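You operate a simulated robot arm through the tools that you are given. There is no shell and no other tool. Be economical: measure what you need, move in short steps, check, and stop when the job is done.

The job below is to be done with a simulated robot arm. You get a single attempt, and the scene is never put back.

JOB
Set the brake to bite in the green band, test it, and switch the white lamp on.
Fine: try the brake lever, turn the adjuster, then try the lever again; let the lever back.

The check looks at the end state, three seconds after you hand in, the way a careful person would. Anything else that was tipped, shoved, dropped, spilled or broken makes it a failure.

ROBOT AND FRAMES
A 7-joint arm with a two-finger parallel gripper, fixed in place. Base frame: the origin is at the foot of the arm, x ahead of it, y to its left, z up. Lengths are in m, angles in degrees, forces in N, time in s.
With the tool pointing down near the work surface it reaches from about 0.46 to 0.92 m from the base axis. Its first joint turns from -115.0 to 115.0 degrees. Payload 3.91 kg.
The TCP is the grasp point between the finger pads, 0.03 m short of the fingertips. In the tool frame z runs along the fingers and y along their closing line. Largest opening 0.11 m; finger width 0.02, thickness 0.01; the body of the gripper, 0.048 by 0.112 m, starts 0.055 m behind the TCP.
Orientation is told as [roll, pitch, yaw] about the base's x, y, z axes, in that order, counted from this pose: with the fingers straight down and closing along the base's y, the tool's x points along the base's -x, its y along +y and its z along -z.

CONTROLS
- The arm moves only by the tool step_arm. Its argument "series" is a list of rows, each a list of 2 entries, a list of its own where there are three numbers: the shift along the tool's x, y, z in units of 20 mm (1.0 is 20 mm), then the turn, a rotation vector about the tool's x, y, z in units of 5 degrees (1.0 is 5 degrees). In form: [[[x, y, z], [rx, ry, rz]], ...]. A call has 1 to 12 rows; each row shifts and turns the commanded pose from where the row before left it, along the tool's axes as they then stand. "hand" is the gripper command, from -1 (shut) to 1 (fully open), values between in proportion, set as the call begins (left out, the last holds). A call with a number of a shift or a turn outside -1 to 1 is refused whole. Each row takes 0.2 s and may step no farther than 0.05 m and 8.6 degrees from the row before; otherwise, or with a gripper value out of range, the whole call is refused. Where a pose cannot be reached the arm comes as near as it can. A force on the tool above 40 N (or 10 N above the force at the start of the call, whichever is more), or a blocked arm, ends the call early, and 0.2 s more pass. The fingers move at their own pace (about 0.153 m/s each) and stop on an object; they squeeze with about 31 N. The grip force told is the motor's: it shows also when the fingers shut on nothing. Time passes only in rows, and 0.2 s behind the last, so rows that do not move let the fingers close. It gives the time, the measured TCP pose, the force on the tool (base axes), the opening and the grip force at its end, in the units of the frame above (readings bear some noise), with the torque about the TCP (base axes, N m) and any sound that the robot's microphone picked up.
- Cameras (640 x 400 px; columns grow to the right, rows downward): "scene" is fixed at [0.0597, -0.6571, 1.7531]; the picture's right is [0.81, -0.58, 0.00], its down [-0.21, -0.29, -0.93] and it looks along [0.54, 0.76, -0.36] (base axes); focal length 338 px, centre (320, 200). "wrist" rides on the gripper at [0.072, 0.017, -0.103] in the tool frame; the picture's right is [-0.23, 0.97, 0.00], its down [-0.76, -0.18, -0.62] and it looks along [-0.61, -0.14, 0.78] (tool axes); focal length 222 px, centre (320, 200).
- camera(camera): a new picture of that camera. The clock stands still meanwhile.
- move_column(by): slides the trunk up (or, below 0, down) by that many m; the arm rides with it, the base frame stays. It gives what a move gives, with no picture.
- probe_pixels(camera, pixels): for up to 12 pixels [column, row] of the newest picture of that camera ("zoom" is the newest enlarged one), the place [x, y, z] in the base frame of the surface seen there, good to about 0.002 m, but the place of the scene camera against the robot may be out by one fixed shift of up to 0.018 m in any direction. The clock stands still meanwhile.
- inspect(camera, box): a new picture of the part [left, top, right, bottom] of that camera's present view, enlarged. The clock stands still meanwhile.
- finish_job(): hands the job in; it is judged then, once.

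Go step by step. Measure first, check grasps and placings, and put right what went wrong. The budget is 80 turns and 38 pictures, counting those below and the enlarged ones. Unless the task says otherwise, let go and move clear before handing in, and close with one line.

The tools are called after "Emit:" by a JSON object that holds its "method" and its "body". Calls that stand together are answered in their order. step_arm: Moves the arm, as the interface text tells. Its arguments: {"type":"object","properties":{"series":{"type":"array","items":{"type":"array"}},"hand":{"type":"number"}},"required":["series"]} The other tools are called the same way: move_column (by) slides the trunk up or down; camera (camera) takes a picture; probe_pixels (camera, pixels) gives the place of the surface under pixels of a picture; inspect (camera, box) takes an enlarged picture of a part of a camera's view; finish_job () hands the job in.

At the start:

```text
time: 0.0
tool_pos: [0.5539, 0.0429, 1.5192]
tool_rot: [0.0, 0.0, 0.0]
force: [-1.1, 0.3, 0.1]
wrist_torque: [0.0, -0.01, 0.0]
gripper_width: 0.1101
grip_force: 0.1
trunk travel left (down, up): [-0.9, 0.09]
```

scene: 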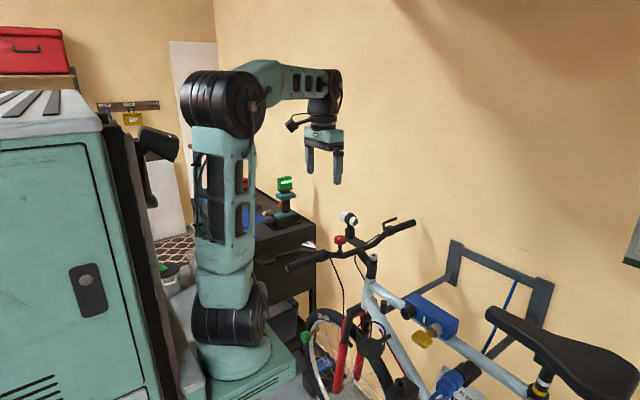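
wrist: 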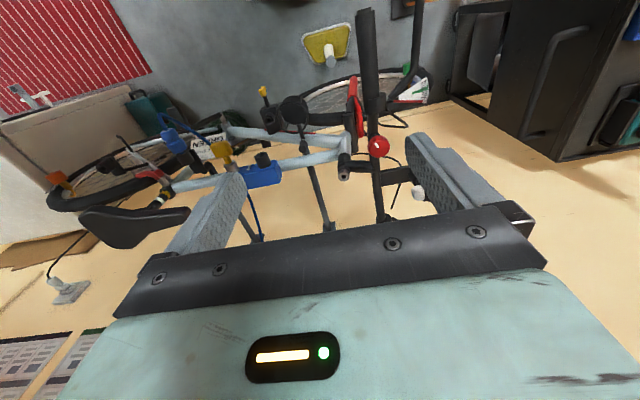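

The scene picture shows a bicycle with handlebars (about 285-415, 215-275), a red knob at (340,239), a white lamp at (348,218), and a lever at (395,222). I'll enlarge that area first.

Emit:
{"method": "inspect", "body": {"camera": "scene", "box": [270, 190, 430, 290]}}

Emit:
{"method": "inspect", "body": {"camera": "wrist", "box": [240, 0, 480, 240]}}

```text
4.00 times, centred on (350, 240) of scene
```

zoom: 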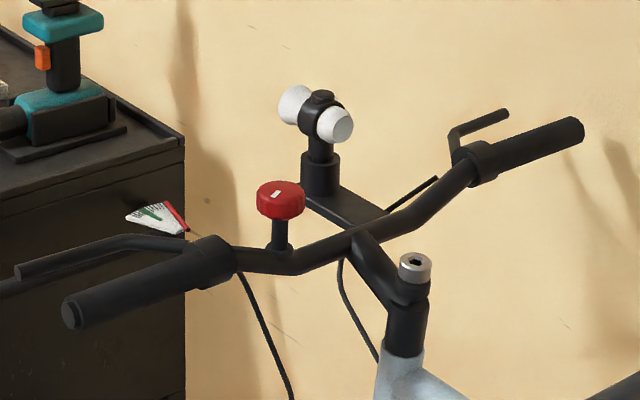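

```text
1.67 times, centred on (360, 120) of wrist
```

zoom: 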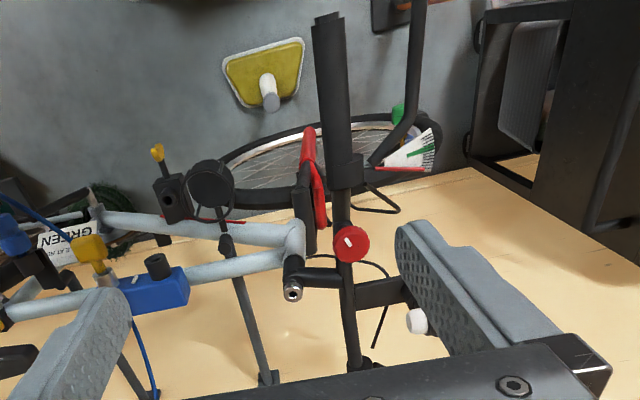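

The left lever has a gauge card with green and red marks beside it, and the lamp has a black top button; the red knob carries a white mark. I'll probe these in both cameras to tie them together.

Emit:
{"method": "probe_pixels", "body": {"camera": "zoom", "pixels": [[350, 242], [327, 30], [348, 175], [415, 40], [385, 162], [425, 140], [415, 155], [415, 320], [158, 150], [90, 250], [155, 265], [270, 95]]}}

Emit:
{"method": "probe_pixels", "body": {"camera": "scene", "pixels": [[340, 238], [350, 214], [354, 221], [344, 216], [276, 257], [298, 251], [309, 244], [313, 244], [290, 267], [325, 254], [374, 256], [350, 231]]}}

Emit:
{"method": "inspect", "body": {"camera": "scene", "box": [290, 200, 370, 250]}}

Emit:
{"method": "inspect", "body": {"camera": "scene", "box": [300, 250, 540, 400]}}

```text
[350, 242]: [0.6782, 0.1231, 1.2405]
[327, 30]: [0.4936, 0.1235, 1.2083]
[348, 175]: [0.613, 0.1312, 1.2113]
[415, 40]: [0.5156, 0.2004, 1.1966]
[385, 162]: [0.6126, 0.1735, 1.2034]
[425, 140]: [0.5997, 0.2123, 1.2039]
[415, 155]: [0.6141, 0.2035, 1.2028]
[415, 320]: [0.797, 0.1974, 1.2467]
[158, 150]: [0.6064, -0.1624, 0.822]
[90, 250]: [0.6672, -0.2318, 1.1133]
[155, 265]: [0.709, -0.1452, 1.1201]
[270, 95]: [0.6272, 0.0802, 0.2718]
```

```text
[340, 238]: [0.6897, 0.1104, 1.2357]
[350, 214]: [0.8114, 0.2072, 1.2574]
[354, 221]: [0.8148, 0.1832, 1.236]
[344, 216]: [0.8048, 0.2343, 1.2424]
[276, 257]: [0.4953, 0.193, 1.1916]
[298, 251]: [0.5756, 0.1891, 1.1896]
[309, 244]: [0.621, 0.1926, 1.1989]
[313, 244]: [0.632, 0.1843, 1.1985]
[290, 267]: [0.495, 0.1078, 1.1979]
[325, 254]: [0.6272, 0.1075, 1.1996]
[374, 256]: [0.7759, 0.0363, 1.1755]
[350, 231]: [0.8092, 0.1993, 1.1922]
```

```text
8.00 times, centred on (330, 225) of scene
```

zoom: 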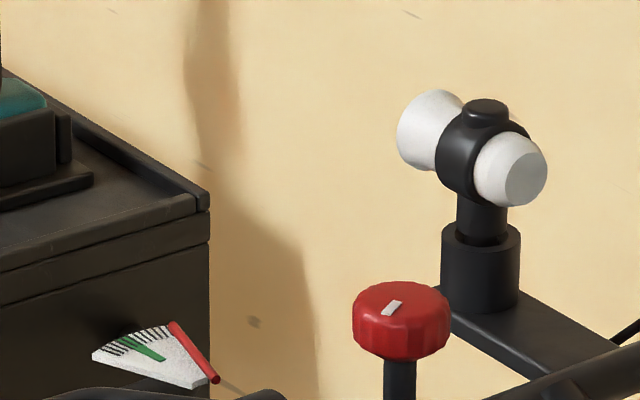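

```text
2.67 times, centred on (420, 325) of scene
```

zoom: 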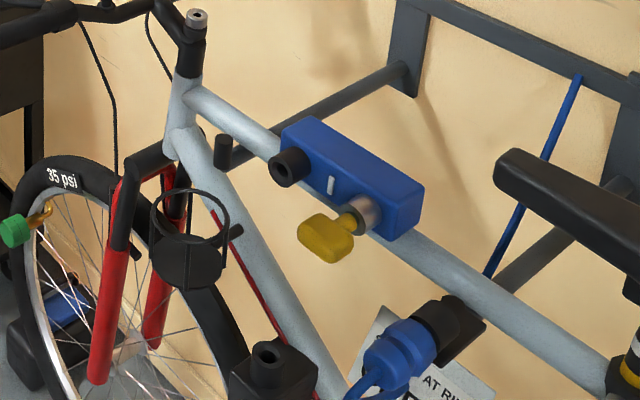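

The knob top is about (0.68, 0.123, 1.24), the lever runs from (0.60, 0.19, 1.2) to (0.49, 0.20, 1.2), and the gauge card sits near (0.61, 0.205, 1.203). There's a sign near the frame with text; I'll read it with the wrist and scene views.

Emit:
{"method": "inspect", "body": {"camera": "wrist", "box": [160, 110, 260, 180]}}

Emit:
{"method": "inspect", "body": {"camera": "scene", "box": [420, 340, 520, 400]}}

Emit:
{"method": "inspect", "body": {"camera": "wrist", "box": [350, 0, 440, 180]}}

```text
5.71 times, centred on (210, 145) of wrist
```

zoom: 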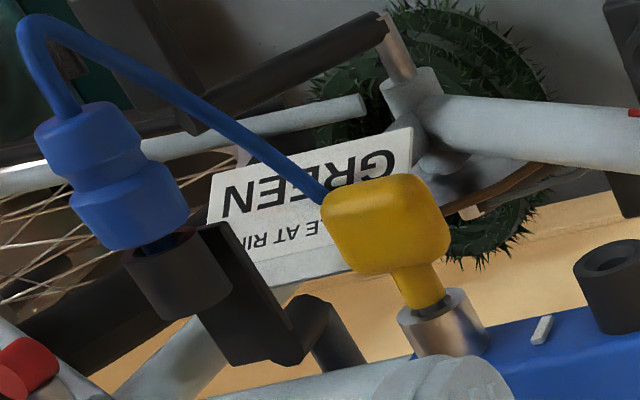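

```text
6.40 times, centred on (470, 370) of scene
```

zoom: 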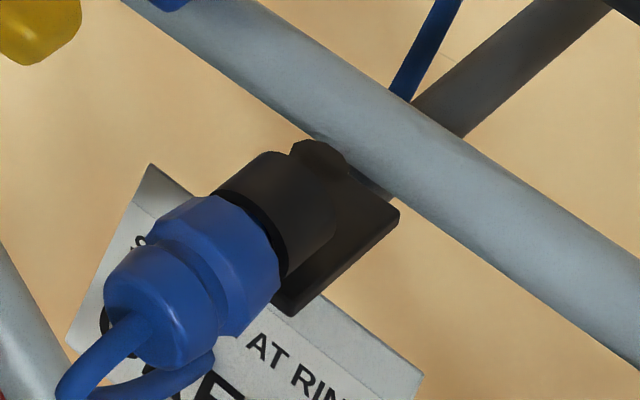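

```text
2.22 times, centred on (395, 90) of wrist
```

zoom: 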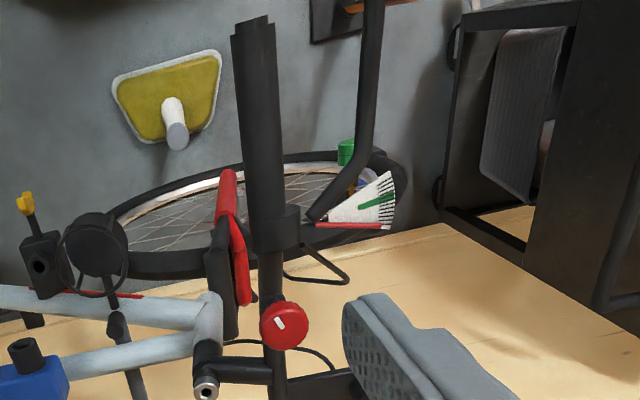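

The sign is unrelated; the red pointer rests at the low end of the scale and the green band lies part way along it. I'll close the fingers and move over the outer side of the left lever (y≈0.24), still high up.

Emit:
{"method": "step_arm", "body": {"series": [[[0.2, 1, 0], [0, 0, 0]], [[0.2, 1, 0], [0, 0, 0]], [[0.2, 1, 0], [0, 0, 0]], [[0.2, 1, 0], [0, 0, 0]], [[0.2, 1, 0], [0, 0, 0]], [[0.2, 1, 0], [0, 0, 0]], [[0.2, 1, 0], [0, 0, 0]], [[0.2, 1, 0], [0, 0, 0]], [[0.2, 1, 0], [0, 0, 0]], [[0.2, 0.9, 0], [0, 0, 0]]], "hand": -1}}

Emit:
{"method": "move_column", "body": {"by": -0.2}}

Emit:
{"method": "camera", "body": {"camera": "wrist"}}

Emit:
{"method": "camera", "body": {"camera": "scene"}}

```text
time: 2.2
tool_pos: [0.5151, 0.241, 1.5196]
tool_rot: [0.0, 0.0, 0.0]
force: [-0.3, -0.6, -0.8]
wrist_torque: [0.01, 0.0, -0.03]
gripper_width: 0.0
grip_force: 30.6
trunk travel left (down, up): [-0.9, 0.09]
```

```text
time: 4.4
tool_pos: [0.5147, 0.2418, 1.32]
tool_rot: [0.0, -0.2, 0.1]
force: [0.1, -0.3, 0.2]
wrist_torque: [-0.01, 0.02, 0.01]
gripper_width: 0.0
grip_force: 31.1
trunk travel left (down, up): [-0.7, 0.29]
```

```text
28 pictures are left
```

wrist: 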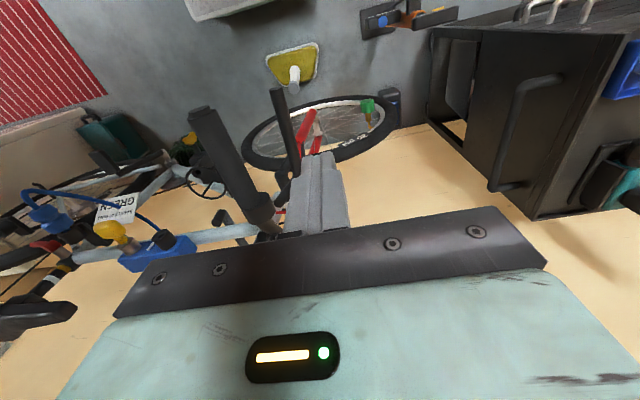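

```text
27 pictures are left
```

scene: 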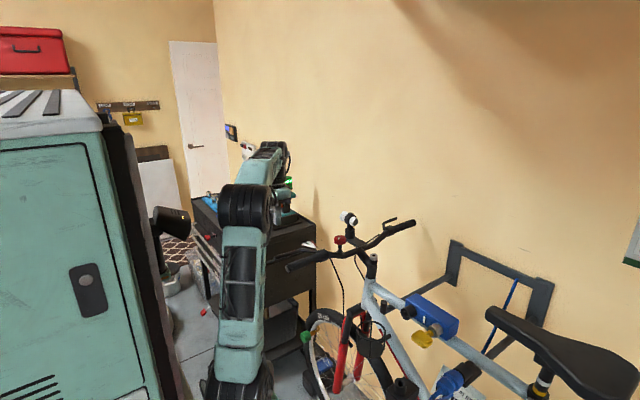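

The lever tip shows at wrist (278,92), left of the closed fingers; the black cabinet is off to the right. I'll probe the lever and cabinet for clearance.

Emit:
{"method": "probe_pixels", "body": {"camera": "wrist", "pixels": [[276, 92], [284, 120], [290, 150], [284, 110], [196, 112], [220, 160], [245, 205], [320, 190], [450, 130], [500, 200], [560, 60], [600, 150]]}}

Emit:
{"method": "probe_pixels", "body": {"camera": "scene", "pixels": [[272, 150], [285, 183], [275, 205], [290, 215], [310, 246], [300, 250], [313, 244], [284, 258], [248, 150], [210, 200], [265, 240], [340, 239]]}}

```text
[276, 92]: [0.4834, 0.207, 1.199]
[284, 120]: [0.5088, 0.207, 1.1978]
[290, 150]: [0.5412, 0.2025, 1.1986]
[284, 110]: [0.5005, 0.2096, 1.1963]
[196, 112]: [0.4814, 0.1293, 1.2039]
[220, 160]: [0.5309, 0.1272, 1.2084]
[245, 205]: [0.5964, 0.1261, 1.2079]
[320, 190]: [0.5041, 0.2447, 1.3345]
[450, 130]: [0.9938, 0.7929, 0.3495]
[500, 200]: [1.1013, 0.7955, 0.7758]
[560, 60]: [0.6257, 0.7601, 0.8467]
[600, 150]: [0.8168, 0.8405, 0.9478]
```

```text
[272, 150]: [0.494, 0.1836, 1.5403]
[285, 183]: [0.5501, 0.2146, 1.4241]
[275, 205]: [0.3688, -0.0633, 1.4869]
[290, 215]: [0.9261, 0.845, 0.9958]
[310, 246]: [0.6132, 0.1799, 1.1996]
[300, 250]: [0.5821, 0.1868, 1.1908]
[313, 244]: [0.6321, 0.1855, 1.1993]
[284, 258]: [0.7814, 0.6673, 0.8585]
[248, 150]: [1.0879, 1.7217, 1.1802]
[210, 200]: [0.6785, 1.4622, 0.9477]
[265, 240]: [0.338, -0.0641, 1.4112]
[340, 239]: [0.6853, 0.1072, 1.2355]
```

The lever runs at y≈0.206, top z≈1.199, tip x≈0.475, with the grip at y≈0.128. I'll lower by 0.12 m beside it, then take small steps toward -y.

Emit:
{"method": "move_column", "body": {"by": -0.12}}

Emit:
{"method": "step_arm", "body": {"series": [[[0.5, -0.25, 0], [0, 0, 0]], [[0.5, -0.25, 0], [0, 0, 0]], [[0, -0.25, 0], [0, 0, 0]], [[0, -0.25, 0], [0, 0, 0]]]}}

Emit:
{"method": "inspect", "body": {"camera": "scene", "box": [280, 225, 344, 265]}}

```text
time: 5.9
tool_pos: [0.5152, 0.2418, 1.1986]
tool_rot: [-0.1, 0.1, 0.0]
force: [0.0, 0.0, -0.6]
wrist_torque: [-0.03, 0.02, -0.02]
gripper_width: 0.0
grip_force: 30.9
trunk travel left (down, up): [-0.58, 0.41]
```

```text
time: 6.9
tool_pos: [0.4937, 0.223, 1.2009]
tool_rot: [0.0, 0.0, 0.0]
force: [1.0, -0.6, 0.7]
wrist_torque: [-0.02, 0.02, -0.03]
gripper_width: 0.0
grip_force: 31.0
trunk travel left (down, up): [-0.58, 0.41]
```

```text
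10.00 times, centred on (312, 245) of scene
```

zoom: 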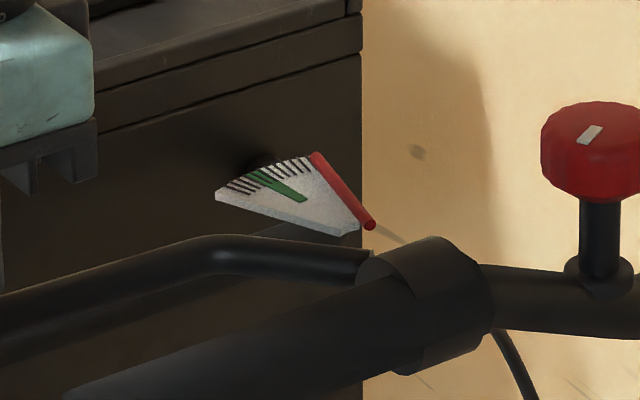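

The pointer and card are clear at zoom (340,190), still at rest. I'll push the lever in 5 mm steps.

Emit:
{"method": "step_arm", "body": {"series": [[[0, -0.25, 0], [0, 0, 0]], [[0, -0.25, 0], [0, 0, 0]], [[0, -0.25, 0], [0, 0, 0]], [[0, 0, 0], [0, 0, 0]]]}}

```text
time: 7.9
tool_pos: [0.4945, 0.2071, 1.1998]
tool_rot: [0.1, -0.1, 0.0]
force: [-5.3, 2.0, 9.8]
wrist_torque: [-0.15, -0.1, -0.01]
gripper_width: 0.0
grip_force: 30.8
trunk travel left (down, up): [-0.58, 0.41]
```

There's contact, with an unexpected upward force of 9.8 N; I'll look before pushing more.

Emit:
{"method": "inspect", "body": {"camera": "scene", "box": [248, 210, 344, 270]}}

Emit:
{"method": "inspect", "body": {"camera": "wrist", "box": [200, 60, 400, 240]}}

```text
6.67 times, centred on (296, 240) of scene
```

zoom: 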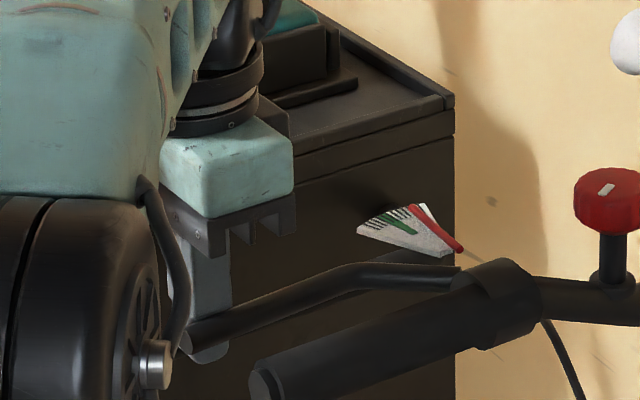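

```text
2.22 times, centred on (300, 150) of wrist
```

zoom: 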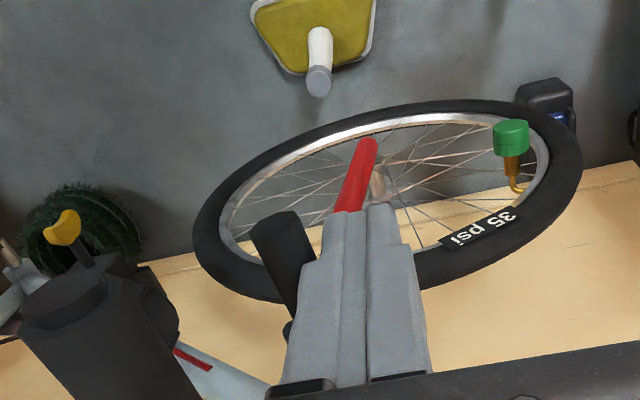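

The lever is moving (pointer has begun sweeping from the edge). I'll continue in small steps.

Emit:
{"method": "step_arm", "body": {"series": [[[0, -0.25, 0], [0, 0, 0]], [[0, -0.25, 0], [0, 0, 0]], [[0, 0, 0], [0, 0, 0]]]}}

Emit:
{"method": "step_arm", "body": {"series": [[[0, -0.25, 0], [0, 0, 0]], [[0, -0.25, 0], [0, 0, 0]], [[0, 0, 0], [0, 0, 0]]]}}

Emit:
{"method": "inspect", "body": {"camera": "scene", "box": [280, 225, 344, 265]}}

```text
time: 8.7
tool_pos: [0.4949, 0.196, 1.1978]
tool_rot: [0.0, 0.1, 0.0]
force: [0.3, 0.4, -0.1]
wrist_torque: [0.01, 0.01, -0.01]
gripper_width: 0.0
grip_force: 31.2
trunk travel left (down, up): [-0.58, 0.41]
```

```text
time: 9.5
tool_pos: [0.4934, 0.1861, 1.1982]
tool_rot: [-0.1, -0.1, 0.0]
force: [-0.7, 0.4, 0.1]
wrist_torque: [-0.01, 0.02, 0.02]
gripper_width: 0.0
grip_force: 31.4
trunk travel left (down, up): [-0.58, 0.41]
```

```text
10.00 times, centred on (312, 245) of scene
```

zoom: 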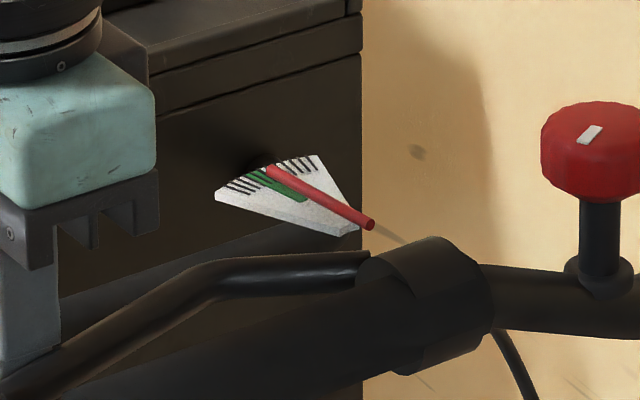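

The pointer is entering the green band with practically no resistance, so it hasn't bitten yet. Continue in small steps.

Emit:
{"method": "step_arm", "body": {"series": [[[0, -0.25, 0], [0, 0, 0]], [[0, 0, 0], [0, 0, 0]]]}}

Emit:
{"method": "step_arm", "body": {"series": [[[0, -0.25, 0], [0, 0, 0]], [[0, 0, 0], [0, 0, 0]]]}}

Emit:
{"method": "step_arm", "body": {"series": [[[0, -0.25, 0], [0, 0, 0]], [[0, 0, 0], [0, 0, 0]]]}}

Emit:
{"method": "inspect", "body": {"camera": "scene", "box": [280, 225, 344, 265]}}

```text
time: 10.1
tool_pos: [0.4944, 0.1822, 1.2004]
tool_rot: [0.0, 0.1, 0.0]
force: [-0.6, 0.4, 1.1]
wrist_torque: [-0.02, 0.03, 0.01]
gripper_width: 0.0003
grip_force: 30.6
trunk travel left (down, up): [-0.58, 0.41]
```

```text
time: 10.7
tool_pos: [0.4938, 0.1763, 1.2005]
tool_rot: [0.0, 0.1, 0.0]
force: [-1.4, 0.6, 1.3]
wrist_torque: [-0.04, -0.03, 0.0]
gripper_width: 0.0001
grip_force: 31.0
trunk travel left (down, up): [-0.58, 0.41]
```

```text
time: 11.3
tool_pos: [0.4936, 0.1711, 1.1994]
tool_rot: [0.1, 0.1, 0.1]
force: [-0.8, 0.8, 5.4]
wrist_torque: [-0.06, -0.13, -0.01]
gripper_width: 0.0
grip_force: 31.1
trunk travel left (down, up): [-0.58, 0.41]
```

```text
10.00 times, centred on (312, 245) of scene
```

zoom: 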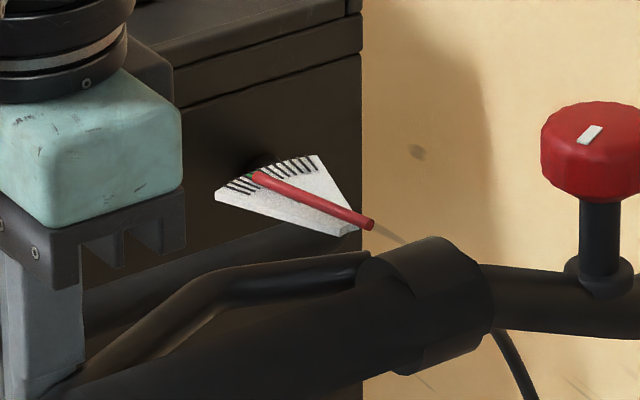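

The pointer is now over the green band and still only faint resistance. The lever is nearing the grip; continuing with 3 mm steps.

Emit:
{"method": "step_arm", "body": {"series": [[[0, -0.15, 0], [0, 0, 0]], [[0, 0, 0], [0, 0, 0]]]}}

Emit:
{"method": "step_arm", "body": {"series": [[[0, -0.15, 0], [0, 0, 0]], [[0, 0, 0], [0, 0, 0]]]}}

Emit:
{"method": "step_arm", "body": {"series": [[[0, -0.15, 0], [0, 0, 0]], [[0, 0, 0], [0, 0, 0]]]}}

Emit:
{"method": "inspect", "body": {"camera": "scene", "box": [280, 225, 344, 265]}}

```text
time: 11.9
tool_pos: [0.4929, 0.1686, 1.1987]
tool_rot: [0.0, 0.1, 0.0]
force: [-0.7, 0.2, -0.7]
wrist_torque: [-0.05, 0.02, 0.0]
gripper_width: 0.0
grip_force: 30.6
trunk travel left (down, up): [-0.58, 0.41]
```

```text
time: 12.5
tool_pos: [0.4935, 0.166, 1.1998]
tool_rot: [0.0, -0.1, 0.0]
force: [-0.9, 4.8, 3.6]
wrist_torque: [-0.04, -0.06, 0.05]
gripper_width: 0.0
grip_force: 31.1
trunk travel left (down, up): [-0.58, 0.41]
```

```text
time: 13.1
tool_pos: [0.4931, 0.1631, 1.201]
tool_rot: [0.1, -0.2, 0.0]
force: [-1.3, 11.9, 11.0]
wrist_torque: [-0.07, -0.13, 0.1]
gripper_width: 0.0
grip_force: 31.3
trunk travel left (down, up): [-0.58, 0.41]
```

```text
10.00 times, centred on (312, 245) of scene
```

zoom: 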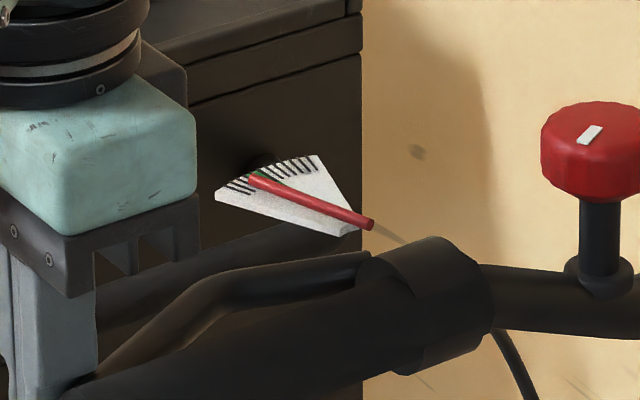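

Resistance starts at about y=0.168 (4.8 N at 0.166, 11.9 N at 0.163), and allowing for the pointer's height above the card it looks past the green. I'll probe the pointer and card to measure angles properly.

Emit:
{"method": "probe_pixels", "body": {"camera": "zoom", "pixels": [[256, 180], [280, 190], [310, 201], [340, 213], [368, 224], [216, 195], [343, 233], [320, 155], [357, 222], [310, 180], [235, 188], [262, 172]]}}

Emit:
{"method": "step_arm", "body": {"series": [[[0, 0.5, 0], [0, 0, 0]], [[0, 0.5, 0], [0, 0, 0]], [[0, 0.5, 0], [0, 0, 0]], [[0, 0.5, 0], [0, 0, 0]], [[0, 0.5, 0], [0, 0, 0]], [[0, 0.5, 0], [0, 0, 0]], [[0, 0.5, 0], [0, 0, 0]], [[0, 0.5, 0], [0, 0, 0]], [[0, 0, 0], [0, 0, 0]]]}}

Emit:
{"method": "inspect", "body": {"camera": "scene", "box": [296, 235, 328, 255]}}

```text
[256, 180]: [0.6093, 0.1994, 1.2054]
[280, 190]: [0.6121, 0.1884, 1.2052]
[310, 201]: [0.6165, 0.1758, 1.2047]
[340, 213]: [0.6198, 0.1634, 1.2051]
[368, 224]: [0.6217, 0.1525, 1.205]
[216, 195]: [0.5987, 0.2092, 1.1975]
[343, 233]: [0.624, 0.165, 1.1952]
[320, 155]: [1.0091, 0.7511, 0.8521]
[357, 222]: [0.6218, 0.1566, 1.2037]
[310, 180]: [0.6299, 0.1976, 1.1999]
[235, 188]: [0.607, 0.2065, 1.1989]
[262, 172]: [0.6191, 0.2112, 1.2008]
```

```text
time: 15.1
tool_pos: [0.4938, 0.2412, 1.201]
tool_rot: [0.0, 0.0, -0.1]
force: [-0.4, 0.1, 0.7]
wrist_torque: [-0.03, -0.02, -0.01]
gripper_width: 0.0
grip_force: 31.0
trunk travel left (down, up): [-0.58, 0.41]
```

```text
16.00 times, centred on (312, 245) of scene
```

zoom: 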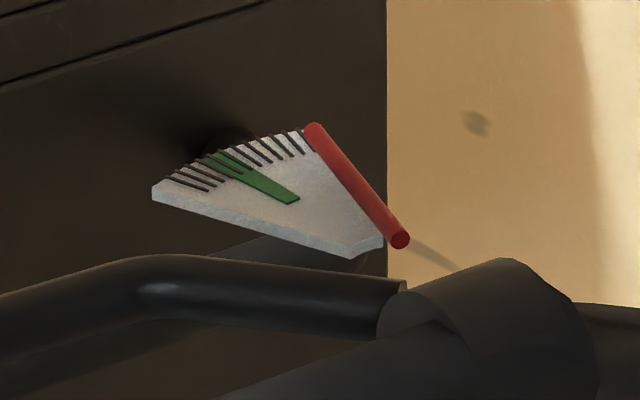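

The lever has sprung back. I'll probe the green edges, card edges and the pointer at rest.

Emit:
{"method": "probe_pixels", "body": {"camera": "zoom", "pixels": [[222, 152], [206, 160], [298, 197], [291, 203], [250, 175], [312, 130], [330, 157], [355, 185], [380, 217], [400, 238], [175, 180], [240, 180]]}}

```text
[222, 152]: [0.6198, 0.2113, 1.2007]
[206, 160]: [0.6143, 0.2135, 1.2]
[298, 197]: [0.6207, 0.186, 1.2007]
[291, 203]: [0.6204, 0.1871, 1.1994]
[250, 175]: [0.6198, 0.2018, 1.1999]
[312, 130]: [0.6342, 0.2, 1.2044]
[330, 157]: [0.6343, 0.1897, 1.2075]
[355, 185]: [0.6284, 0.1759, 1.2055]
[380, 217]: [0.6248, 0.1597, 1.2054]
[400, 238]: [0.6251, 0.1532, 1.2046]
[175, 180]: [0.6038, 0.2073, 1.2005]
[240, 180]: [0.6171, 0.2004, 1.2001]
```

By both measures the bite comes at roughly 25° of travel, while green is centred at about 14–15°, so the bite is about 9° too late. I'll raise up, open the hand and go over the red adjuster knob.

Emit:
{"method": "move_column", "body": {"by": 0.15}}

Emit:
{"method": "step_arm", "body": {"series": [[[-0.92, -0.59, 0], [0, 0, 0]], [[-0.92, -0.59, 0], [0, 0, 0]], [[-0.92, -0.59, 0], [0, 0, 0]], [[-0.92, -0.59, 0], [0, 0, 0]], [[-0.92, -0.59, 0], [0, 0, 0]], [[-0.92, -0.59, 0], [0, 0, 0]], [[-0.92, -0.59, 0], [0, 0, 0]], [[-0.92, -0.59, 0], [0, 0, 0]], [[-0.92, -0.59, 0], [0, 0, 0]], [[-0.92, -0.59, 0], [0, 0, 0]]], "hand": 0.6}}

Emit:
{"method": "camera", "body": {"camera": "wrist"}}

```text
time: 16.8
tool_pos: [0.4949, 0.2411, 1.3495]
tool_rot: [0.0, 0.0, 0.0]
force: [-0.3, -0.5, 0.0]
wrist_torque: [0.02, 0.0, 0.0]
gripper_width: 0.0001
grip_force: 30.7
trunk travel left (down, up): [-0.73, 0.26]
```

```text
time: 19.0
tool_pos: [0.678, 0.124, 1.3509]
tool_rot: [0.0, 0.1, 0.1]
force: [-0.7, 0.6, -0.5]
wrist_torque: [0.0, -0.05, 0.01]
gripper_width: 0.0879
grip_force: 0.0
trunk travel left (down, up): [-0.73, 0.26]
```

```text
19 pictures are left
```

wrist: 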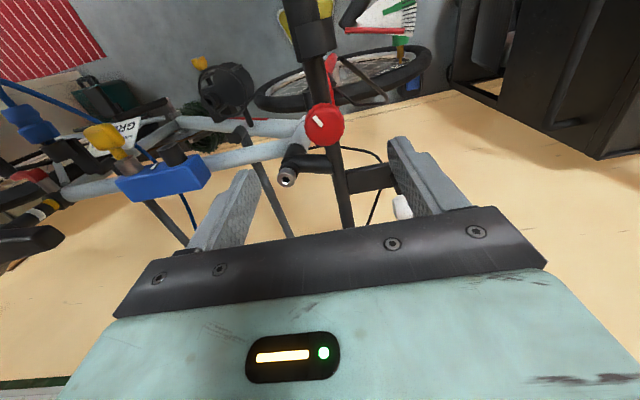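

Emit:
{"method": "probe_pixels", "body": {"camera": "wrist", "pixels": [[325, 106], [308, 123], [339, 123], [320, 120], [325, 140], [324, 133], [342, 170], [318, 75], [402, 200], [404, 212], [290, 160], [285, 177]]}}

Emit:
{"method": "inspect", "body": {"camera": "wrist", "box": [280, 85, 370, 155]}}

```text
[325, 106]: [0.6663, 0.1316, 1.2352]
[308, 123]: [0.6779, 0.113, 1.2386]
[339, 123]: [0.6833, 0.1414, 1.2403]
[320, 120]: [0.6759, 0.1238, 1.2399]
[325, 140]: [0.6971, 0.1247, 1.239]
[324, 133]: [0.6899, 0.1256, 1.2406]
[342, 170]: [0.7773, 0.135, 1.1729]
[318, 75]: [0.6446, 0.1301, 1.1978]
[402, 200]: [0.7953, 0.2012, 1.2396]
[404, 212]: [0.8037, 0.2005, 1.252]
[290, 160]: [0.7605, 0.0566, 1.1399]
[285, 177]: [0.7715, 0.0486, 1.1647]
```

```text
5.71 times, centred on (325, 120) of wrist
```

zoom: 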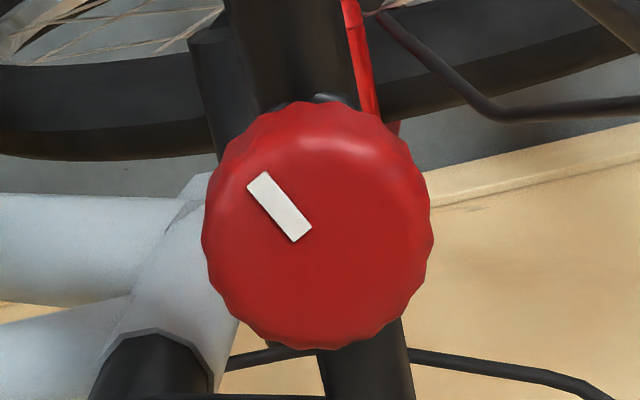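

The knob centre is about (0.681, 0.1275) with its top at 1.240. I'll centre over it, lower until the pads straddle it, and close.

Emit:
{"method": "step_arm", "body": {"series": [[[-0.15, 0.18, 0], [0, 0, 0]], [[0, 0, 0], [0, 0, 0]]]}}

Emit:
{"method": "move_column", "body": {"by": -0.107}}

Emit:
{"method": "step_arm", "body": {"series": [[[0, 0, 0], [0, 0, 0]], [[0, 0, 0], [0, 0, 0]]], "hand": -1}}

```text
time: 19.6
tool_pos: [0.681, 0.127, 1.3516]
tool_rot: [0.0, 0.0, 0.0]
force: [-0.1, 0.1, 0.2]
wrist_torque: [0.02, -0.02, 0.0]
gripper_width: 0.088
grip_force: 0.1
trunk travel left (down, up): [-0.73, 0.26]
```

```text
time: 21.0
tool_pos: [0.6812, 0.1266, 1.2453]
tool_rot: [0.0, 0.0, 0.1]
force: [-1.4, -0.5, 0.0]
wrist_torque: [-0.01, 0.04, -0.03]
gripper_width: 0.088
grip_force: 0.0
trunk travel left (down, up): [-0.623, 0.367]
```

```text
time: 21.6
tool_pos: [0.6808, 0.1263, 1.245]
tool_rot: [0.1, 0.1, 0.0]
force: [0.0, -3.1, 0.4]
wrist_torque: [-0.02, 0.22, -0.02]
gripper_width: 0.0411
grip_force: 44.6
trunk travel left (down, up): [-0.623, 0.367]
```

The knob is gripped at 41 mm. I'll turn it counter-clockwise (seen from above) by 30° and listen/feel.

Emit:
{"method": "step_arm", "body": {"series": [[[0, 0, 0], [0, 0, -1]], [[0, 0, 0], [0, 0, -1]], [[0, 0, 0], [0, 0, -1]], [[0, 0, 0], [0, 0, -1]], [[0, 0, 0], [0, 0, -1]], [[0, 0, 0], [0, 0, -1]], [[0, 0, 0], [0, 0, 0]]]}}

Emit:
{"method": "camera", "body": {"camera": "wrist"}}

```text
time: 23.2
tool_pos: [0.6812, 0.1231, 1.2442]
tool_rot: [0.0, 0.0, 30.0]
force: [4.3, -20.0, 0.1]
wrist_torque: [-0.23, 0.25, -0.04]
gripper_width: 0.0412
grip_force: 44.9
trunk travel left (down, up): [-0.623, 0.367]
```

```text
17 pictures are left
```

wrist: 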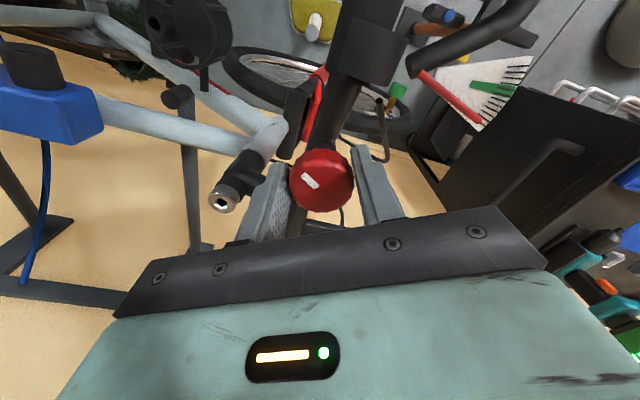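

The knob turned with the hand (white mark stays put relative to the fingers), but a 20 N side force shows I'm a few mm off its axis. I'll let go, shift about 5 mm in +x, regrip and turn another 30°.

Emit:
{"method": "step_arm", "body": {"series": [[[0, 0, 0], [0, 0, 0]], [[-0.22, -0.13, 0], [0, 0, 0]], [[0, 0, 0], [0, 0, 0]]], "hand": 0.3}}

Emit:
{"method": "step_arm", "body": {"series": [[[0, 0, 0], [0, 0, 0]], [[0, 0, 0], [0, 0, 0]]], "hand": -1}}

Emit:
{"method": "step_arm", "body": {"series": [[[0, 0, 0], [0, 0, -1]], [[0, 0, 0], [0, 0, -1]], [[0, 0, 0], [0, 0, -1]], [[0, 0, 0], [0, 0, -1]], [[0, 0, 0], [0, 0, -1]], [[0, 0, 0], [0, 0, -1]], [[0, 0, 0], [0, 0, 0]]]}}

```text
time: 24.0
tool_pos: [0.6851, 0.1278, 1.2447]
tool_rot: [0.1, 0.0, 30.1]
force: [0.7, 0.2, 0.0]
wrist_torque: [-0.01, 0.0, -0.01]
gripper_width: 0.0716
grip_force: 0.0
trunk travel left (down, up): [-0.623, 0.367]
```

```text
time: 24.6
tool_pos: [0.6873, 0.1267, 1.2446]
tool_rot: [0.0, -0.1, 30.0]
force: [2.3, -0.8, -0.6]
wrist_torque: [0.04, 0.24, 0.0]
gripper_width: 0.0408
grip_force: 45.0
trunk travel left (down, up): [-0.623, 0.367]
```

```text
time: 26.2
tool_pos: [0.6859, 0.1269, 1.2453]
tool_rot: [-0.1, 0.0, 60.2]
force: [0.3, 15.5, -1.3]
wrist_torque: [-0.25, -0.16, 0.02]
gripper_width: 0.0412
grip_force: 44.9
trunk travel left (down, up): [-0.623, 0.367]
```

Now I'll let go, rise, turn back to yaw 0, and retest the lever.

Emit:
{"method": "step_arm", "body": {"series": [[[0, 0, 0], [0, 0, 0]], [[0, 0, 0], [0, 0, 0]]], "hand": 0.6}}

Emit:
{"method": "move_column", "body": {"by": 0.106}}

Emit:
{"method": "step_arm", "body": {"series": [[[0, 0, 0], [0, 0, 1]], [[0, 0, 0], [0, 0, 1]], [[0, 0, 0], [0, 0, 1]], [[0, 0, 0], [0, 0, 1]], [[0, 0, 0], [0, 0, 1]], [[0, 0, 0], [0, 0, 1]], [[0, 0, 0], [0, 0, 1]], [[0, 0, 0], [0, 0, 1]], [[0, 0, 0], [0, 0, 1]], [[0, 0, 0], [0, 0, 1]], [[0, 0, 0], [0, 0, 1]], [[0, 0, 0], [0, 0, 1]]], "hand": -1}}

Emit:
{"method": "inspect", "body": {"camera": "scene", "box": [290, 210, 370, 260]}}

```text
time: 26.8
tool_pos: [0.6857, 0.1249, 1.2461]
tool_rot: [0.0, 0.0, 60.0]
force: [-0.8, 0.9, 0.6]
wrist_torque: [0.0, 0.01, -0.04]
gripper_width: 0.0883
grip_force: 0.0
trunk travel left (down, up): [-0.623, 0.367]
```

```text
time: 28.2
tool_pos: [0.6871, 0.1254, 1.3505]
tool_rot: [0.0, -0.1, 60.0]
force: [-0.3, 0.1, 0.5]
wrist_torque: [-0.02, 0.0, -0.01]
gripper_width: 0.0877
grip_force: 0.0
trunk travel left (down, up): [-0.729, 0.261]
```

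```text
time: 30.8
tool_pos: [0.6855, 0.1236, 1.352]
tool_rot: [0.0, 0.0, -0.1]
force: [-0.5, -0.3, 0.0]
wrist_torque: [0.03, -0.02, -0.01]
gripper_width: 0.0
grip_force: 30.6
trunk travel left (down, up): [-0.729, 0.261]
```

```text
8.00 times, centred on (330, 235) of scene
```

zoom: 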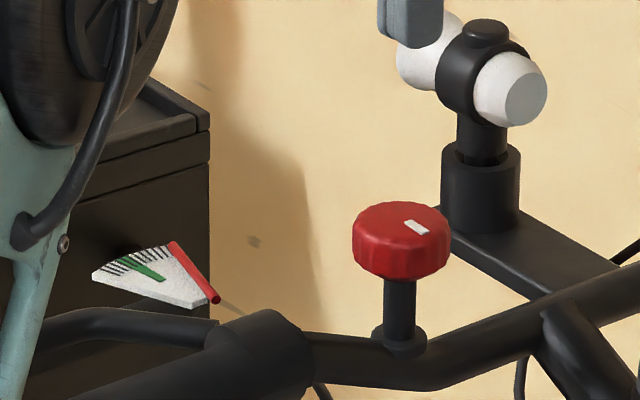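

The mark has moved counter-clockwise by about 60°, so the knob turns. Back to the lever's outer side.

Emit:
{"method": "step_arm", "body": {"series": [[[0.958, 0.587, 0], [0, 0, 0]], [[0.958, 0.587, 0], [0, 0, 0]], [[0.958, 0.587, 0], [0, 0, 0]], [[0.958, 0.587, 0], [0, 0, 0]], [[0.958, 0.587, 0], [0, 0, 0]], [[0.958, 0.587, 0], [0, 0, 0]], [[0.958, 0.587, 0], [0, 0, 0]], [[0.958, 0.587, 0], [0, 0, 0]], [[0.958, 0.587, 0], [0, 0, 0]], [[0.958, 0.587, 0], [0, 0, 0]]]}}

Emit:
{"method": "move_column", "body": {"by": -0.151}}

Emit:
{"method": "step_arm", "body": {"series": [[[0, -0.5, 0], [0, 0, 0]], [[0, -0.5, 0], [0, 0, 0]], [[0, -0.5, 0], [0, 0, 0]], [[0, -0.5, 0], [0, 0, 0]], [[0, 0, 0], [0, 0, 0]]]}}

Emit:
{"method": "step_arm", "body": {"series": [[[0, -0.25, 0], [0, 0, 0]], [[0, -0.25, 0], [0, 0, 0]], [[0, 0, 0], [0, 0, 0]]]}}

Emit:
{"method": "step_arm", "body": {"series": [[[0, -0.25, 0], [0, 0, 0]], [[0, -0.25, 0], [0, 0, 0]], [[0, 0, 0], [0, 0, 0]]]}}

Emit:
{"method": "step_arm", "body": {"series": [[[0, -0.2, 0], [0, 0, 0]], [[0, 0, 0], [0, 0, 0]]]}}

Emit:
{"method": "step_arm", "body": {"series": [[[0, -0.2, 0], [0, 0, 0]], [[0, 0, 0], [0, 0, 0]]]}}

```text
time: 33.0
tool_pos: [0.4936, 0.2396, 1.3496]
tool_rot: [0.0, 0.0, 0.0]
force: [0.7, 0.2, 0.5]
wrist_torque: [0.0, 0.0, 0.04]
gripper_width: 0.0
grip_force: 31.0
trunk travel left (down, up): [-0.729, 0.261]
```

```text
time: 34.8
tool_pos: [0.4943, 0.24, 1.1982]
tool_rot: [0.0, -0.1, 0.0]
force: [-0.3, -0.9, -0.4]
wrist_torque: [0.03, 0.0, -0.04]
gripper_width: 0.0001
grip_force: 31.0
trunk travel left (down, up): [-0.578, 0.412]
```

```text
time: 36.0
tool_pos: [0.4918, 0.198, 1.1979]
tool_rot: [0.0, 0.0, 0.0]
force: [-0.6, 1.7, 0.6]
wrist_torque: [-0.01, -0.02, 0.03]
gripper_width: 0.0001
grip_force: 31.2
trunk travel left (down, up): [-0.578, 0.412]
```

```text
time: 36.8
tool_pos: [0.4936, 0.1898, 1.1985]
tool_rot: [-0.1, 0.0, 0.0]
force: [-2.3, -0.1, 1.3]
wrist_torque: [-0.02, -0.02, 0.0]
gripper_width: 0.0003
grip_force: 30.7
trunk travel left (down, up): [-0.578, 0.412]
```

```text
time: 37.5
tool_pos: [0.4937, 0.1783, 1.1987]
tool_rot: [0.0, 0.0, -0.1]
force: [0.1, 1.3, 1.1]
wrist_torque: [0.01, 0.01, 0.02]
gripper_width: 0.0001
grip_force: 31.1
trunk travel left (down, up): [-0.578, 0.412]
```

```text
time: 38.1
tool_pos: [0.4925, 0.1754, 1.1994]
tool_rot: [0.1, 0.0, 0.0]
force: [-0.3, 1.1, 0.6]
wrist_torque: [-0.02, -0.01, 0.01]
gripper_width: 0.0002
grip_force: 30.9
trunk travel left (down, up): [-0.578, 0.412]
```

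```text
time: 38.8
tool_pos: [0.4943, 0.1709, 1.199]
tool_rot: [0.0, 0.0, -0.1]
force: [-0.7, 1.8, 1.0]
wrist_torque: [-0.01, 0.0, 0.05]
gripper_width: 0.0
grip_force: 31.3
trunk travel left (down, up): [-0.578, 0.412]
```

No bite yet at y=0.171; continue in 3 mm steps.

Emit:
{"method": "step_arm", "body": {"series": [[[0, -0.15, 0], [0, 0, 0]], [[0, 0, 0], [0, 0, 0]]]}}

Emit:
{"method": "step_arm", "body": {"series": [[[0, -0.15, 0], [0, 0, 0]], [[0, 0, 0], [0, 0, 0]]]}}

Emit:
{"method": "step_arm", "body": {"series": [[[0, -0.15, 0], [0, 0, 0]], [[0, 0, 0], [0, 0, 0]]]}}

Emit:
{"method": "step_arm", "body": {"series": [[[0, -0.1, 0], [0, 0, 0]], [[0, 0, 0], [0, 0, 0]]]}}

```text
time: 39.4
tool_pos: [0.4928, 0.1685, 1.1997]
tool_rot: [0.0, 0.0, -0.1]
force: [-0.7, 0.2, 1.8]
wrist_torque: [0.03, -0.03, -0.02]
gripper_width: 0.0
grip_force: 31.2
trunk travel left (down, up): [-0.578, 0.412]
```

```text
time: 40.0
tool_pos: [0.4936, 0.1661, 1.1982]
tool_rot: [0.1, 0.0, 0.0]
force: [-0.3, 0.8, 2.5]
wrist_torque: [-0.05, 0.02, -0.02]
gripper_width: 0.0001
grip_force: 30.8
trunk travel left (down, up): [-0.578, 0.412]
```

```text
time: 40.5
tool_pos: [0.4931, 0.1624, 1.1989]
tool_rot: [0.1, 0.0, -0.1]
force: [0.0, 1.2, 2.4]
wrist_torque: [0.0, -0.02, 0.01]
gripper_width: 0.0
grip_force: 30.9
trunk travel left (down, up): [-0.578, 0.412]
```

```text
time: 41.1
tool_pos: [0.4934, 0.1613, 1.1984]
tool_rot: [-0.1, 0.0, 0.1]
force: [0.1, 1.9, 0.4]
wrist_torque: [-0.01, 0.02, 0.0]
gripper_width: 0.0
grip_force: 31.4
trunk travel left (down, up): [-0.578, 0.412]
```

The bite has moved later, so clockwise is the right direction. I'll find the new bite point to get the rate.

Emit:
{"method": "step_arm", "body": {"series": [[[0, -0.1, 0], [0, 0, 0]], [[0, 0, 0], [0, 0, 0]]]}}

Emit:
{"method": "step_arm", "body": {"series": [[[0, -0.1, 0], [0, 0, 0]], [[0, 0, 0], [0, 0, 0]]]}}

Emit:
{"method": "step_arm", "body": {"series": [[[0, -0.1, 0], [0, 0, 0]], [[0, 0, 0], [0, 0, 0]]]}}

Emit:
{"method": "step_arm", "body": {"series": [[[0, -0.1, 0], [0, 0, 0]], [[0, 0, 0], [0, 0, 0]]]}}

```text
time: 41.8
tool_pos: [0.4921, 0.1588, 1.1987]
tool_rot: [0.0, 0.0, 0.1]
force: [-1.3, 4.4, 2.2]
wrist_torque: [0.0, -0.04, 0.06]
gripper_width: 0.0
grip_force: 31.3
trunk travel left (down, up): [-0.578, 0.412]
```

```text
time: 42.4
tool_pos: [0.4926, 0.1585, 1.1978]
tool_rot: [0.1, -0.1, 0.0]
force: [-1.5, 13.2, 10.0]
wrist_torque: [-0.13, -0.1, 0.14]
gripper_width: 0.0
grip_force: 30.6
trunk travel left (down, up): [-0.578, 0.412]
```

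```text
time: 43.0
tool_pos: [0.4921, 0.1566, 1.1989]
tool_rot: [0.1, -0.1, 0.1]
force: [1.6, 22.5, 19.0]
wrist_torque: [-0.24, -0.22, 0.28]
gripper_width: 0.0004
grip_force: 31.3
trunk travel left (down, up): [-0.578, 0.412]
```

```text
time: 43.5
tool_pos: [0.4923, 0.1552, 1.1986]
tool_rot: [-0.1, -0.2, 0.1]
force: [-2.5, 30.4, 21.6]
wrist_torque: [-0.27, -0.18, 0.29]
gripper_width: 0.0
grip_force: 30.8
trunk travel left (down, up): [-0.578, 0.412]
```

Bite is now around y≈0.159, i.e. about 8 mm later for 60° counter-clockwise. I'll release the lever, go back over the knob, set yaw +60, and turn clockwise 120°.

Emit:
{"method": "step_arm", "body": {"series": [[[0, 0.5, 0], [0, 0, 0]], [[0, 0.5, 0], [0, 0, 0]], [[0, 0.5, 0], [0, 0, 0]], [[0, 0.5, 0], [0, 0, 0]], [[0, 0.5, 0], [0, 0, 0]], [[0, 0.5, 0], [0, 0, 0]], [[0, 0.5, 0], [0, 0, 0]], [[0, 0.5, 0], [0, 0, 0]], [[0, 0.35, 0], [0, 0, 0]]]}}

Emit:
{"method": "move_column", "body": {"by": 0.151}}

Emit:
{"method": "step_arm", "body": {"series": [[[-0.96, -0.565, 0], [0, 0, 0]], [[-0.96, -0.565, 0], [0, 0, 0]], [[-0.96, -0.565, 0], [0, 0, 0]], [[-0.96, -0.565, 0], [0, 0, 0]], [[-0.96, -0.565, 0], [0, 0, 0]], [[-0.96, -0.565, 0], [0, 0, 0]], [[-0.96, -0.565, 0], [0, 0, 0]], [[-0.96, -0.565, 0], [0, 0, 0]], [[-0.96, -0.565, 0], [0, 0, 0]], [[-0.96, -0.565, 0], [0, 0, 0]]], "hand": 0.6}}

Emit:
{"method": "step_arm", "body": {"series": [[[0, 0, 0], [0, 0, -1]], [[0, 0, 0], [0, 0, -1]], [[0, 0, 0], [0, 0, -1]], [[0, 0, 0], [0, 0, -1]], [[0, 0, 0], [0, 0, -1]], [[0, 0, 0], [0, 0, -1]], [[0, 0, 0], [0, 0, -1]], [[0, 0, 0], [0, 0, -1]], [[0, 0, 0], [0, 0, -1]], [[0, 0, 0], [0, 0, -1]], [[0, 0, 0], [0, 0, -1]], [[0, 0, 0], [0, 0, -1]]]}}

```text
time: 45.5
tool_pos: [0.493, 0.2399, 1.1989]
tool_rot: [-0.1, 0.0, 0.0]
force: [-0.2, -0.5, 0.1]
wrist_torque: [0.0, 0.02, 0.0]
gripper_width: 0.0
grip_force: 31.2
trunk travel left (down, up): [-0.578, 0.412]
```

```text
time: 47.3
tool_pos: [0.4927, 0.2399, 1.3509]
tool_rot: [0.0, 0.1, 0.0]
force: [-0.2, -0.5, 0.4]
wrist_torque: [-0.03, 0.01, 0.02]
gripper_width: 0.0002
grip_force: 30.4
trunk travel left (down, up): [-0.729, 0.261]
```

```text
time: 49.5
tool_pos: [0.6856, 0.1242, 1.3525]
tool_rot: [0.1, -0.1, 0.0]
force: [0.4, 0.2, 1.4]
wrist_torque: [-0.01, -0.04, 0.0]
gripper_width: 0.0878
grip_force: 0.1
trunk travel left (down, up): [-0.729, 0.261]
```

```text
time: 52.1
tool_pos: [0.6859, 0.126, 1.3492]
tool_rot: [0.0, 0.0, 60.0]
force: [0.4, 0.5, -0.1]
wrist_torque: [0.01, 0.0, 0.0]
gripper_width: 0.088
grip_force: 0.1
trunk travel left (down, up): [-0.729, 0.261]
```

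Positioned over the knob at yaw 60; lower, grip, and turn clockwise 120° in two calls.

Emit:
{"method": "move_column", "body": {"by": -0.105}}

Emit:
{"method": "step_arm", "body": {"series": [[[0, 0, 0], [0, 0, 0]], [[0, 0, 0], [0, 0, 0]]], "hand": -1}}

Emit:
{"method": "step_arm", "body": {"series": [[[0, 0, 0], [0, 0, 1]], [[0, 0, 0], [0, 0, 1]], [[0, 0, 0], [0, 0, 1]], [[0, 0, 0], [0, 0, 1]], [[0, 0, 0], [0, 0, 1]], [[0, 0, 0], [0, 0, 1]], [[0, 0, 0], [0, 0, 1]], [[0, 0, 0], [0, 0, 1]], [[0, 0, 0], [0, 0, 1]], [[0, 0, 0], [0, 0, 1]], [[0, 0, 0], [0, 0, 1]], [[0, 0, 0], [0, 0, 1]]]}}

Emit:
{"method": "step_arm", "body": {"series": [[[0, 0, 0], [0, 0, 1]], [[0, 0, 0], [0, 0, 1]], [[0, 0, 0], [0, 0, 1]], [[0, 0, 0], [0, 0, 1]], [[0, 0, 0], [0, 0, 1]], [[0, 0, 0], [0, 0, 1]], [[0, 0, 0], [0, 0, 1]], [[0, 0, 0], [0, 0, 1]], [[0, 0, 0], [0, 0, 1]], [[0, 0, 0], [0, 0, 1]], [[0, 0, 0], [0, 0, 1]], [[0, 0, 0], [0, 0, 1]]]}}

```text
time: 53.5
tool_pos: [0.6869, 0.1249, 1.244]
tool_rot: [0.0, 0.0, 59.9]
force: [0.5, 0.1, -0.9]
wrist_torque: [0.0, 0.0, 0.01]
gripper_width: 0.0881
grip_force: 0.0
trunk travel left (down, up): [-0.624, 0.366]
```

```text
time: 54.1
tool_pos: [0.6853, 0.1269, 1.2459]
tool_rot: [0.1, 0.0, 60.1]
force: [-6.3, 1.7, -1.7]
wrist_torque: [-0.25, 0.2, 0.0]
gripper_width: 0.0409
grip_force: 44.9
trunk travel left (down, up): [-0.624, 0.366]
```

```text
time: 56.7
tool_pos: [0.6854, 0.1266, 1.2449]
tool_rot: [0.1, 0.0, -0.1]
force: [-14.0, 4.0, -10.7]
wrist_torque: [0.41, 0.06, 0.03]
gripper_width: 0.0409
grip_force: 44.6
trunk travel left (down, up): [-0.624, 0.366]
```

```text
time: 59.3
tool_pos: [0.6858, 0.124, 1.2451]
tool_rot: [0.1, 0.0, -60.2]
force: [5.9, -16.7, -0.2]
wrist_torque: [-0.8, 0.03, 0.02]
gripper_width: 0.0401
grip_force: 44.6
trunk travel left (down, up): [-0.624, 0.366]
```

Turned smoothly to yaw -60. Let go, rise, return to yaw 0 and test the lever again.

Emit:
{"method": "step_arm", "body": {"series": [[[0, 0, 0], [0, 0, 0]], [[0, 0, 0], [0, 0, 0]]], "hand": 0.6}}

Emit:
{"method": "move_column", "body": {"by": 0.105}}

Emit:
{"method": "step_arm", "body": {"series": [[[0, 0, 0], [0, 0, -1]], [[0, 0, 0], [0, 0, -1]], [[0, 0, 0], [0, 0, -1]], [[0, 0, 0], [0, 0, -1]], [[0, 0, 0], [0, 0, -1]], [[0, 0, 0], [0, 0, -1]], [[0, 0, 0], [0, 0, -1]], [[0, 0, 0], [0, 0, -1]], [[0, 0, 0], [0, 0, -1]], [[0, 0, 0], [0, 0, -1]], [[0, 0, 0], [0, 0, -1]], [[0, 0, 0], [0, 0, -1]]], "hand": -1}}

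Emit:
{"method": "step_arm", "body": {"series": [[[0.958, 0.575, 0], [0, 0, 0]], [[0.958, 0.575, 0], [0, 0, 0]], [[0.958, 0.575, 0], [0, 0, 0]], [[0.958, 0.575, 0], [0, 0, 0]], [[0.958, 0.575, 0], [0, 0, 0]], [[0.958, 0.575, 0], [0, 0, 0]], [[0.958, 0.575, 0], [0, 0, 0]], [[0.958, 0.575, 0], [0, 0, 0]], [[0.958, 0.575, 0], [0, 0, 0]], [[0.958, 0.575, 0], [0, 0, 0]]]}}

Emit:
{"method": "move_column", "body": {"by": -0.151}}

Emit:
{"method": "step_arm", "body": {"series": [[[0, -0.5, 0], [0, 0, 0]], [[0, -0.5, 0], [0, 0, 0]], [[0, -0.5, 0], [0, 0, 0]], [[0, 0, 0], [0, 0, 0]]]}}

Emit:
{"method": "step_arm", "body": {"series": [[[0, -0.25, 0], [0, 0, 0]], [[0, -0.25, 0], [0, 0, 0]], [[0, 0, 0], [0, 0, 0]]]}}

Emit:
{"method": "step_arm", "body": {"series": [[[0, -0.25, 0], [0, 0, 0]], [[0, 0, 0], [0, 0, 0]]]}}

```text
time: 59.9
tool_pos: [0.685, 0.1273, 1.245]
tool_rot: [0.0, 0.0, -59.8]
force: [-0.2, -0.2, -0.8]
wrist_torque: [0.0, 0.0, -0.03]
gripper_width: 0.0878
grip_force: 0.1
trunk travel left (down, up): [-0.624, 0.366]
```

```text
time: 61.2
tool_pos: [0.6863, 0.1256, 1.3497]
tool_rot: [0.0, 0.0, -60.0]
force: [0.7, 0.1, 0.0]
wrist_torque: [0.01, 0.01, 0.0]
gripper_width: 0.0881
grip_force: 0.1
trunk travel left (down, up): [-0.729, 0.261]
```

```text
time: 63.9
tool_pos: [0.6851, 0.126, 1.349]
tool_rot: [-0.1, 0.0, 0.1]
force: [-0.7, 0.3, 0.8]
wrist_torque: [0.0, 0.01, 0.04]
gripper_width: 0.0
grip_force: 30.8
trunk travel left (down, up): [-0.729, 0.261]
```

```text
time: 66.0
tool_pos: [0.4943, 0.2406, 1.3495]
tool_rot: [-0.1, 0.0, 0.0]
force: [-0.9, 0.7, 0.8]
wrist_torque: [0.01, 0.03, 0.01]
gripper_width: 0.0
grip_force: 30.5
trunk travel left (down, up): [-0.729, 0.261]
```

```text
time: 67.8
tool_pos: [0.4926, 0.2412, 1.1994]
tool_rot: [-0.1, 0.0, -0.1]
force: [0.4, 0.3, -0.4]
wrist_torque: [0.0, -0.03, 0.02]
gripper_width: 0.0001
grip_force: 30.9
trunk travel left (down, up): [-0.578, 0.412]
```

```text
time: 68.8
tool_pos: [0.4936, 0.2117, 1.1974]
tool_rot: [-0.1, 0.0, 0.0]
force: [-1.0, 0.7, 1.1]
wrist_torque: [-0.03, -0.04, 0.03]
gripper_width: 0.0002
grip_force: 31.0
trunk travel left (down, up): [-0.578, 0.412]
```

```text
time: 69.6
tool_pos: [0.493, 0.2018, 1.1995]
tool_rot: [-0.1, -0.1, 0.0]
force: [-1.1, 1.5, 0.7]
wrist_torque: [-0.03, -0.05, 0.01]
gripper_width: 0.0
grip_force: 30.6
trunk travel left (down, up): [-0.578, 0.412]
```

```text
time: 70.2
tool_pos: [0.4942, 0.1959, 1.1992]
tool_rot: [0.0, -0.1, 0.0]
force: [-2.2, 1.2, 2.6]
wrist_torque: [-0.01, -0.07, -0.01]
gripper_width: 0.0
grip_force: 31.1
trunk travel left (down, up): [-0.578, 0.412]
```

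No bite yet at 0.196; continue with 3 mm steps.

Emit:
{"method": "step_arm", "body": {"series": [[[0, -0.15, 0], [0, 0, 0]], [[0, 0, 0], [0, 0, 0]]]}}

Emit:
{"method": "step_arm", "body": {"series": [[[0, -0.15, 0], [0, 0, 0]], [[0, 0, 0], [0, 0, 0]]]}}

Emit:
{"method": "step_arm", "body": {"series": [[[0, -0.15, 0], [0, 0, 0]], [[0, 0, 0], [0, 0, 0]]]}}

Emit:
{"method": "step_arm", "body": {"series": [[[0, -0.15, 0], [0, 0, 0]], [[0, 0, 0], [0, 0, 0]]]}}

Emit:
{"method": "step_arm", "body": {"series": [[[0, -0.15, 0], [0, 0, 0]], [[0, 0, 0], [0, 0, 0]]]}}

```text
time: 70.8
tool_pos: [0.4949, 0.1919, 1.1976]
tool_rot: [0.0, 0.0, 0.1]
force: [-0.1, 0.7, 1.2]
wrist_torque: [-0.05, -0.02, 0.0]
gripper_width: 0.0
grip_force: 30.6
trunk travel left (down, up): [-0.578, 0.412]
```

```text
time: 71.4
tool_pos: [0.4937, 0.1903, 1.199]
tool_rot: [0.0, 0.1, 0.0]
force: [-0.3, 1.1, 1.9]
wrist_torque: [0.01, 0.01, -0.01]
gripper_width: 0.0002
grip_force: 31.4
trunk travel left (down, up): [-0.578, 0.412]
```

```text
time: 72.0
tool_pos: [0.4929, 0.1858, 1.1982]
tool_rot: [0.0, 0.0, 0.0]
force: [0.1, 0.8, -0.1]
wrist_torque: [0.03, -0.04, 0.03]
gripper_width: 0.0
grip_force: 31.5
trunk travel left (down, up): [-0.578, 0.412]
```

```text
time: 72.6
tool_pos: [0.4934, 0.1838, 1.198]
tool_rot: [0.1, 0.0, 0.0]
force: [0.6, 1.0, 1.0]
wrist_torque: [-0.04, -0.01, 0.01]
gripper_width: 0.0002
grip_force: 31.1
trunk travel left (down, up): [-0.578, 0.412]
```

```text
time: 73.2
tool_pos: [0.4927, 0.1802, 1.1979]
tool_rot: [-0.1, 0.0, -0.1]
force: [-1.1, 0.1, 3.3]
wrist_torque: [-0.02, -0.01, 0.04]
gripper_width: 0.0
grip_force: 30.9
trunk travel left (down, up): [-0.578, 0.412]
```

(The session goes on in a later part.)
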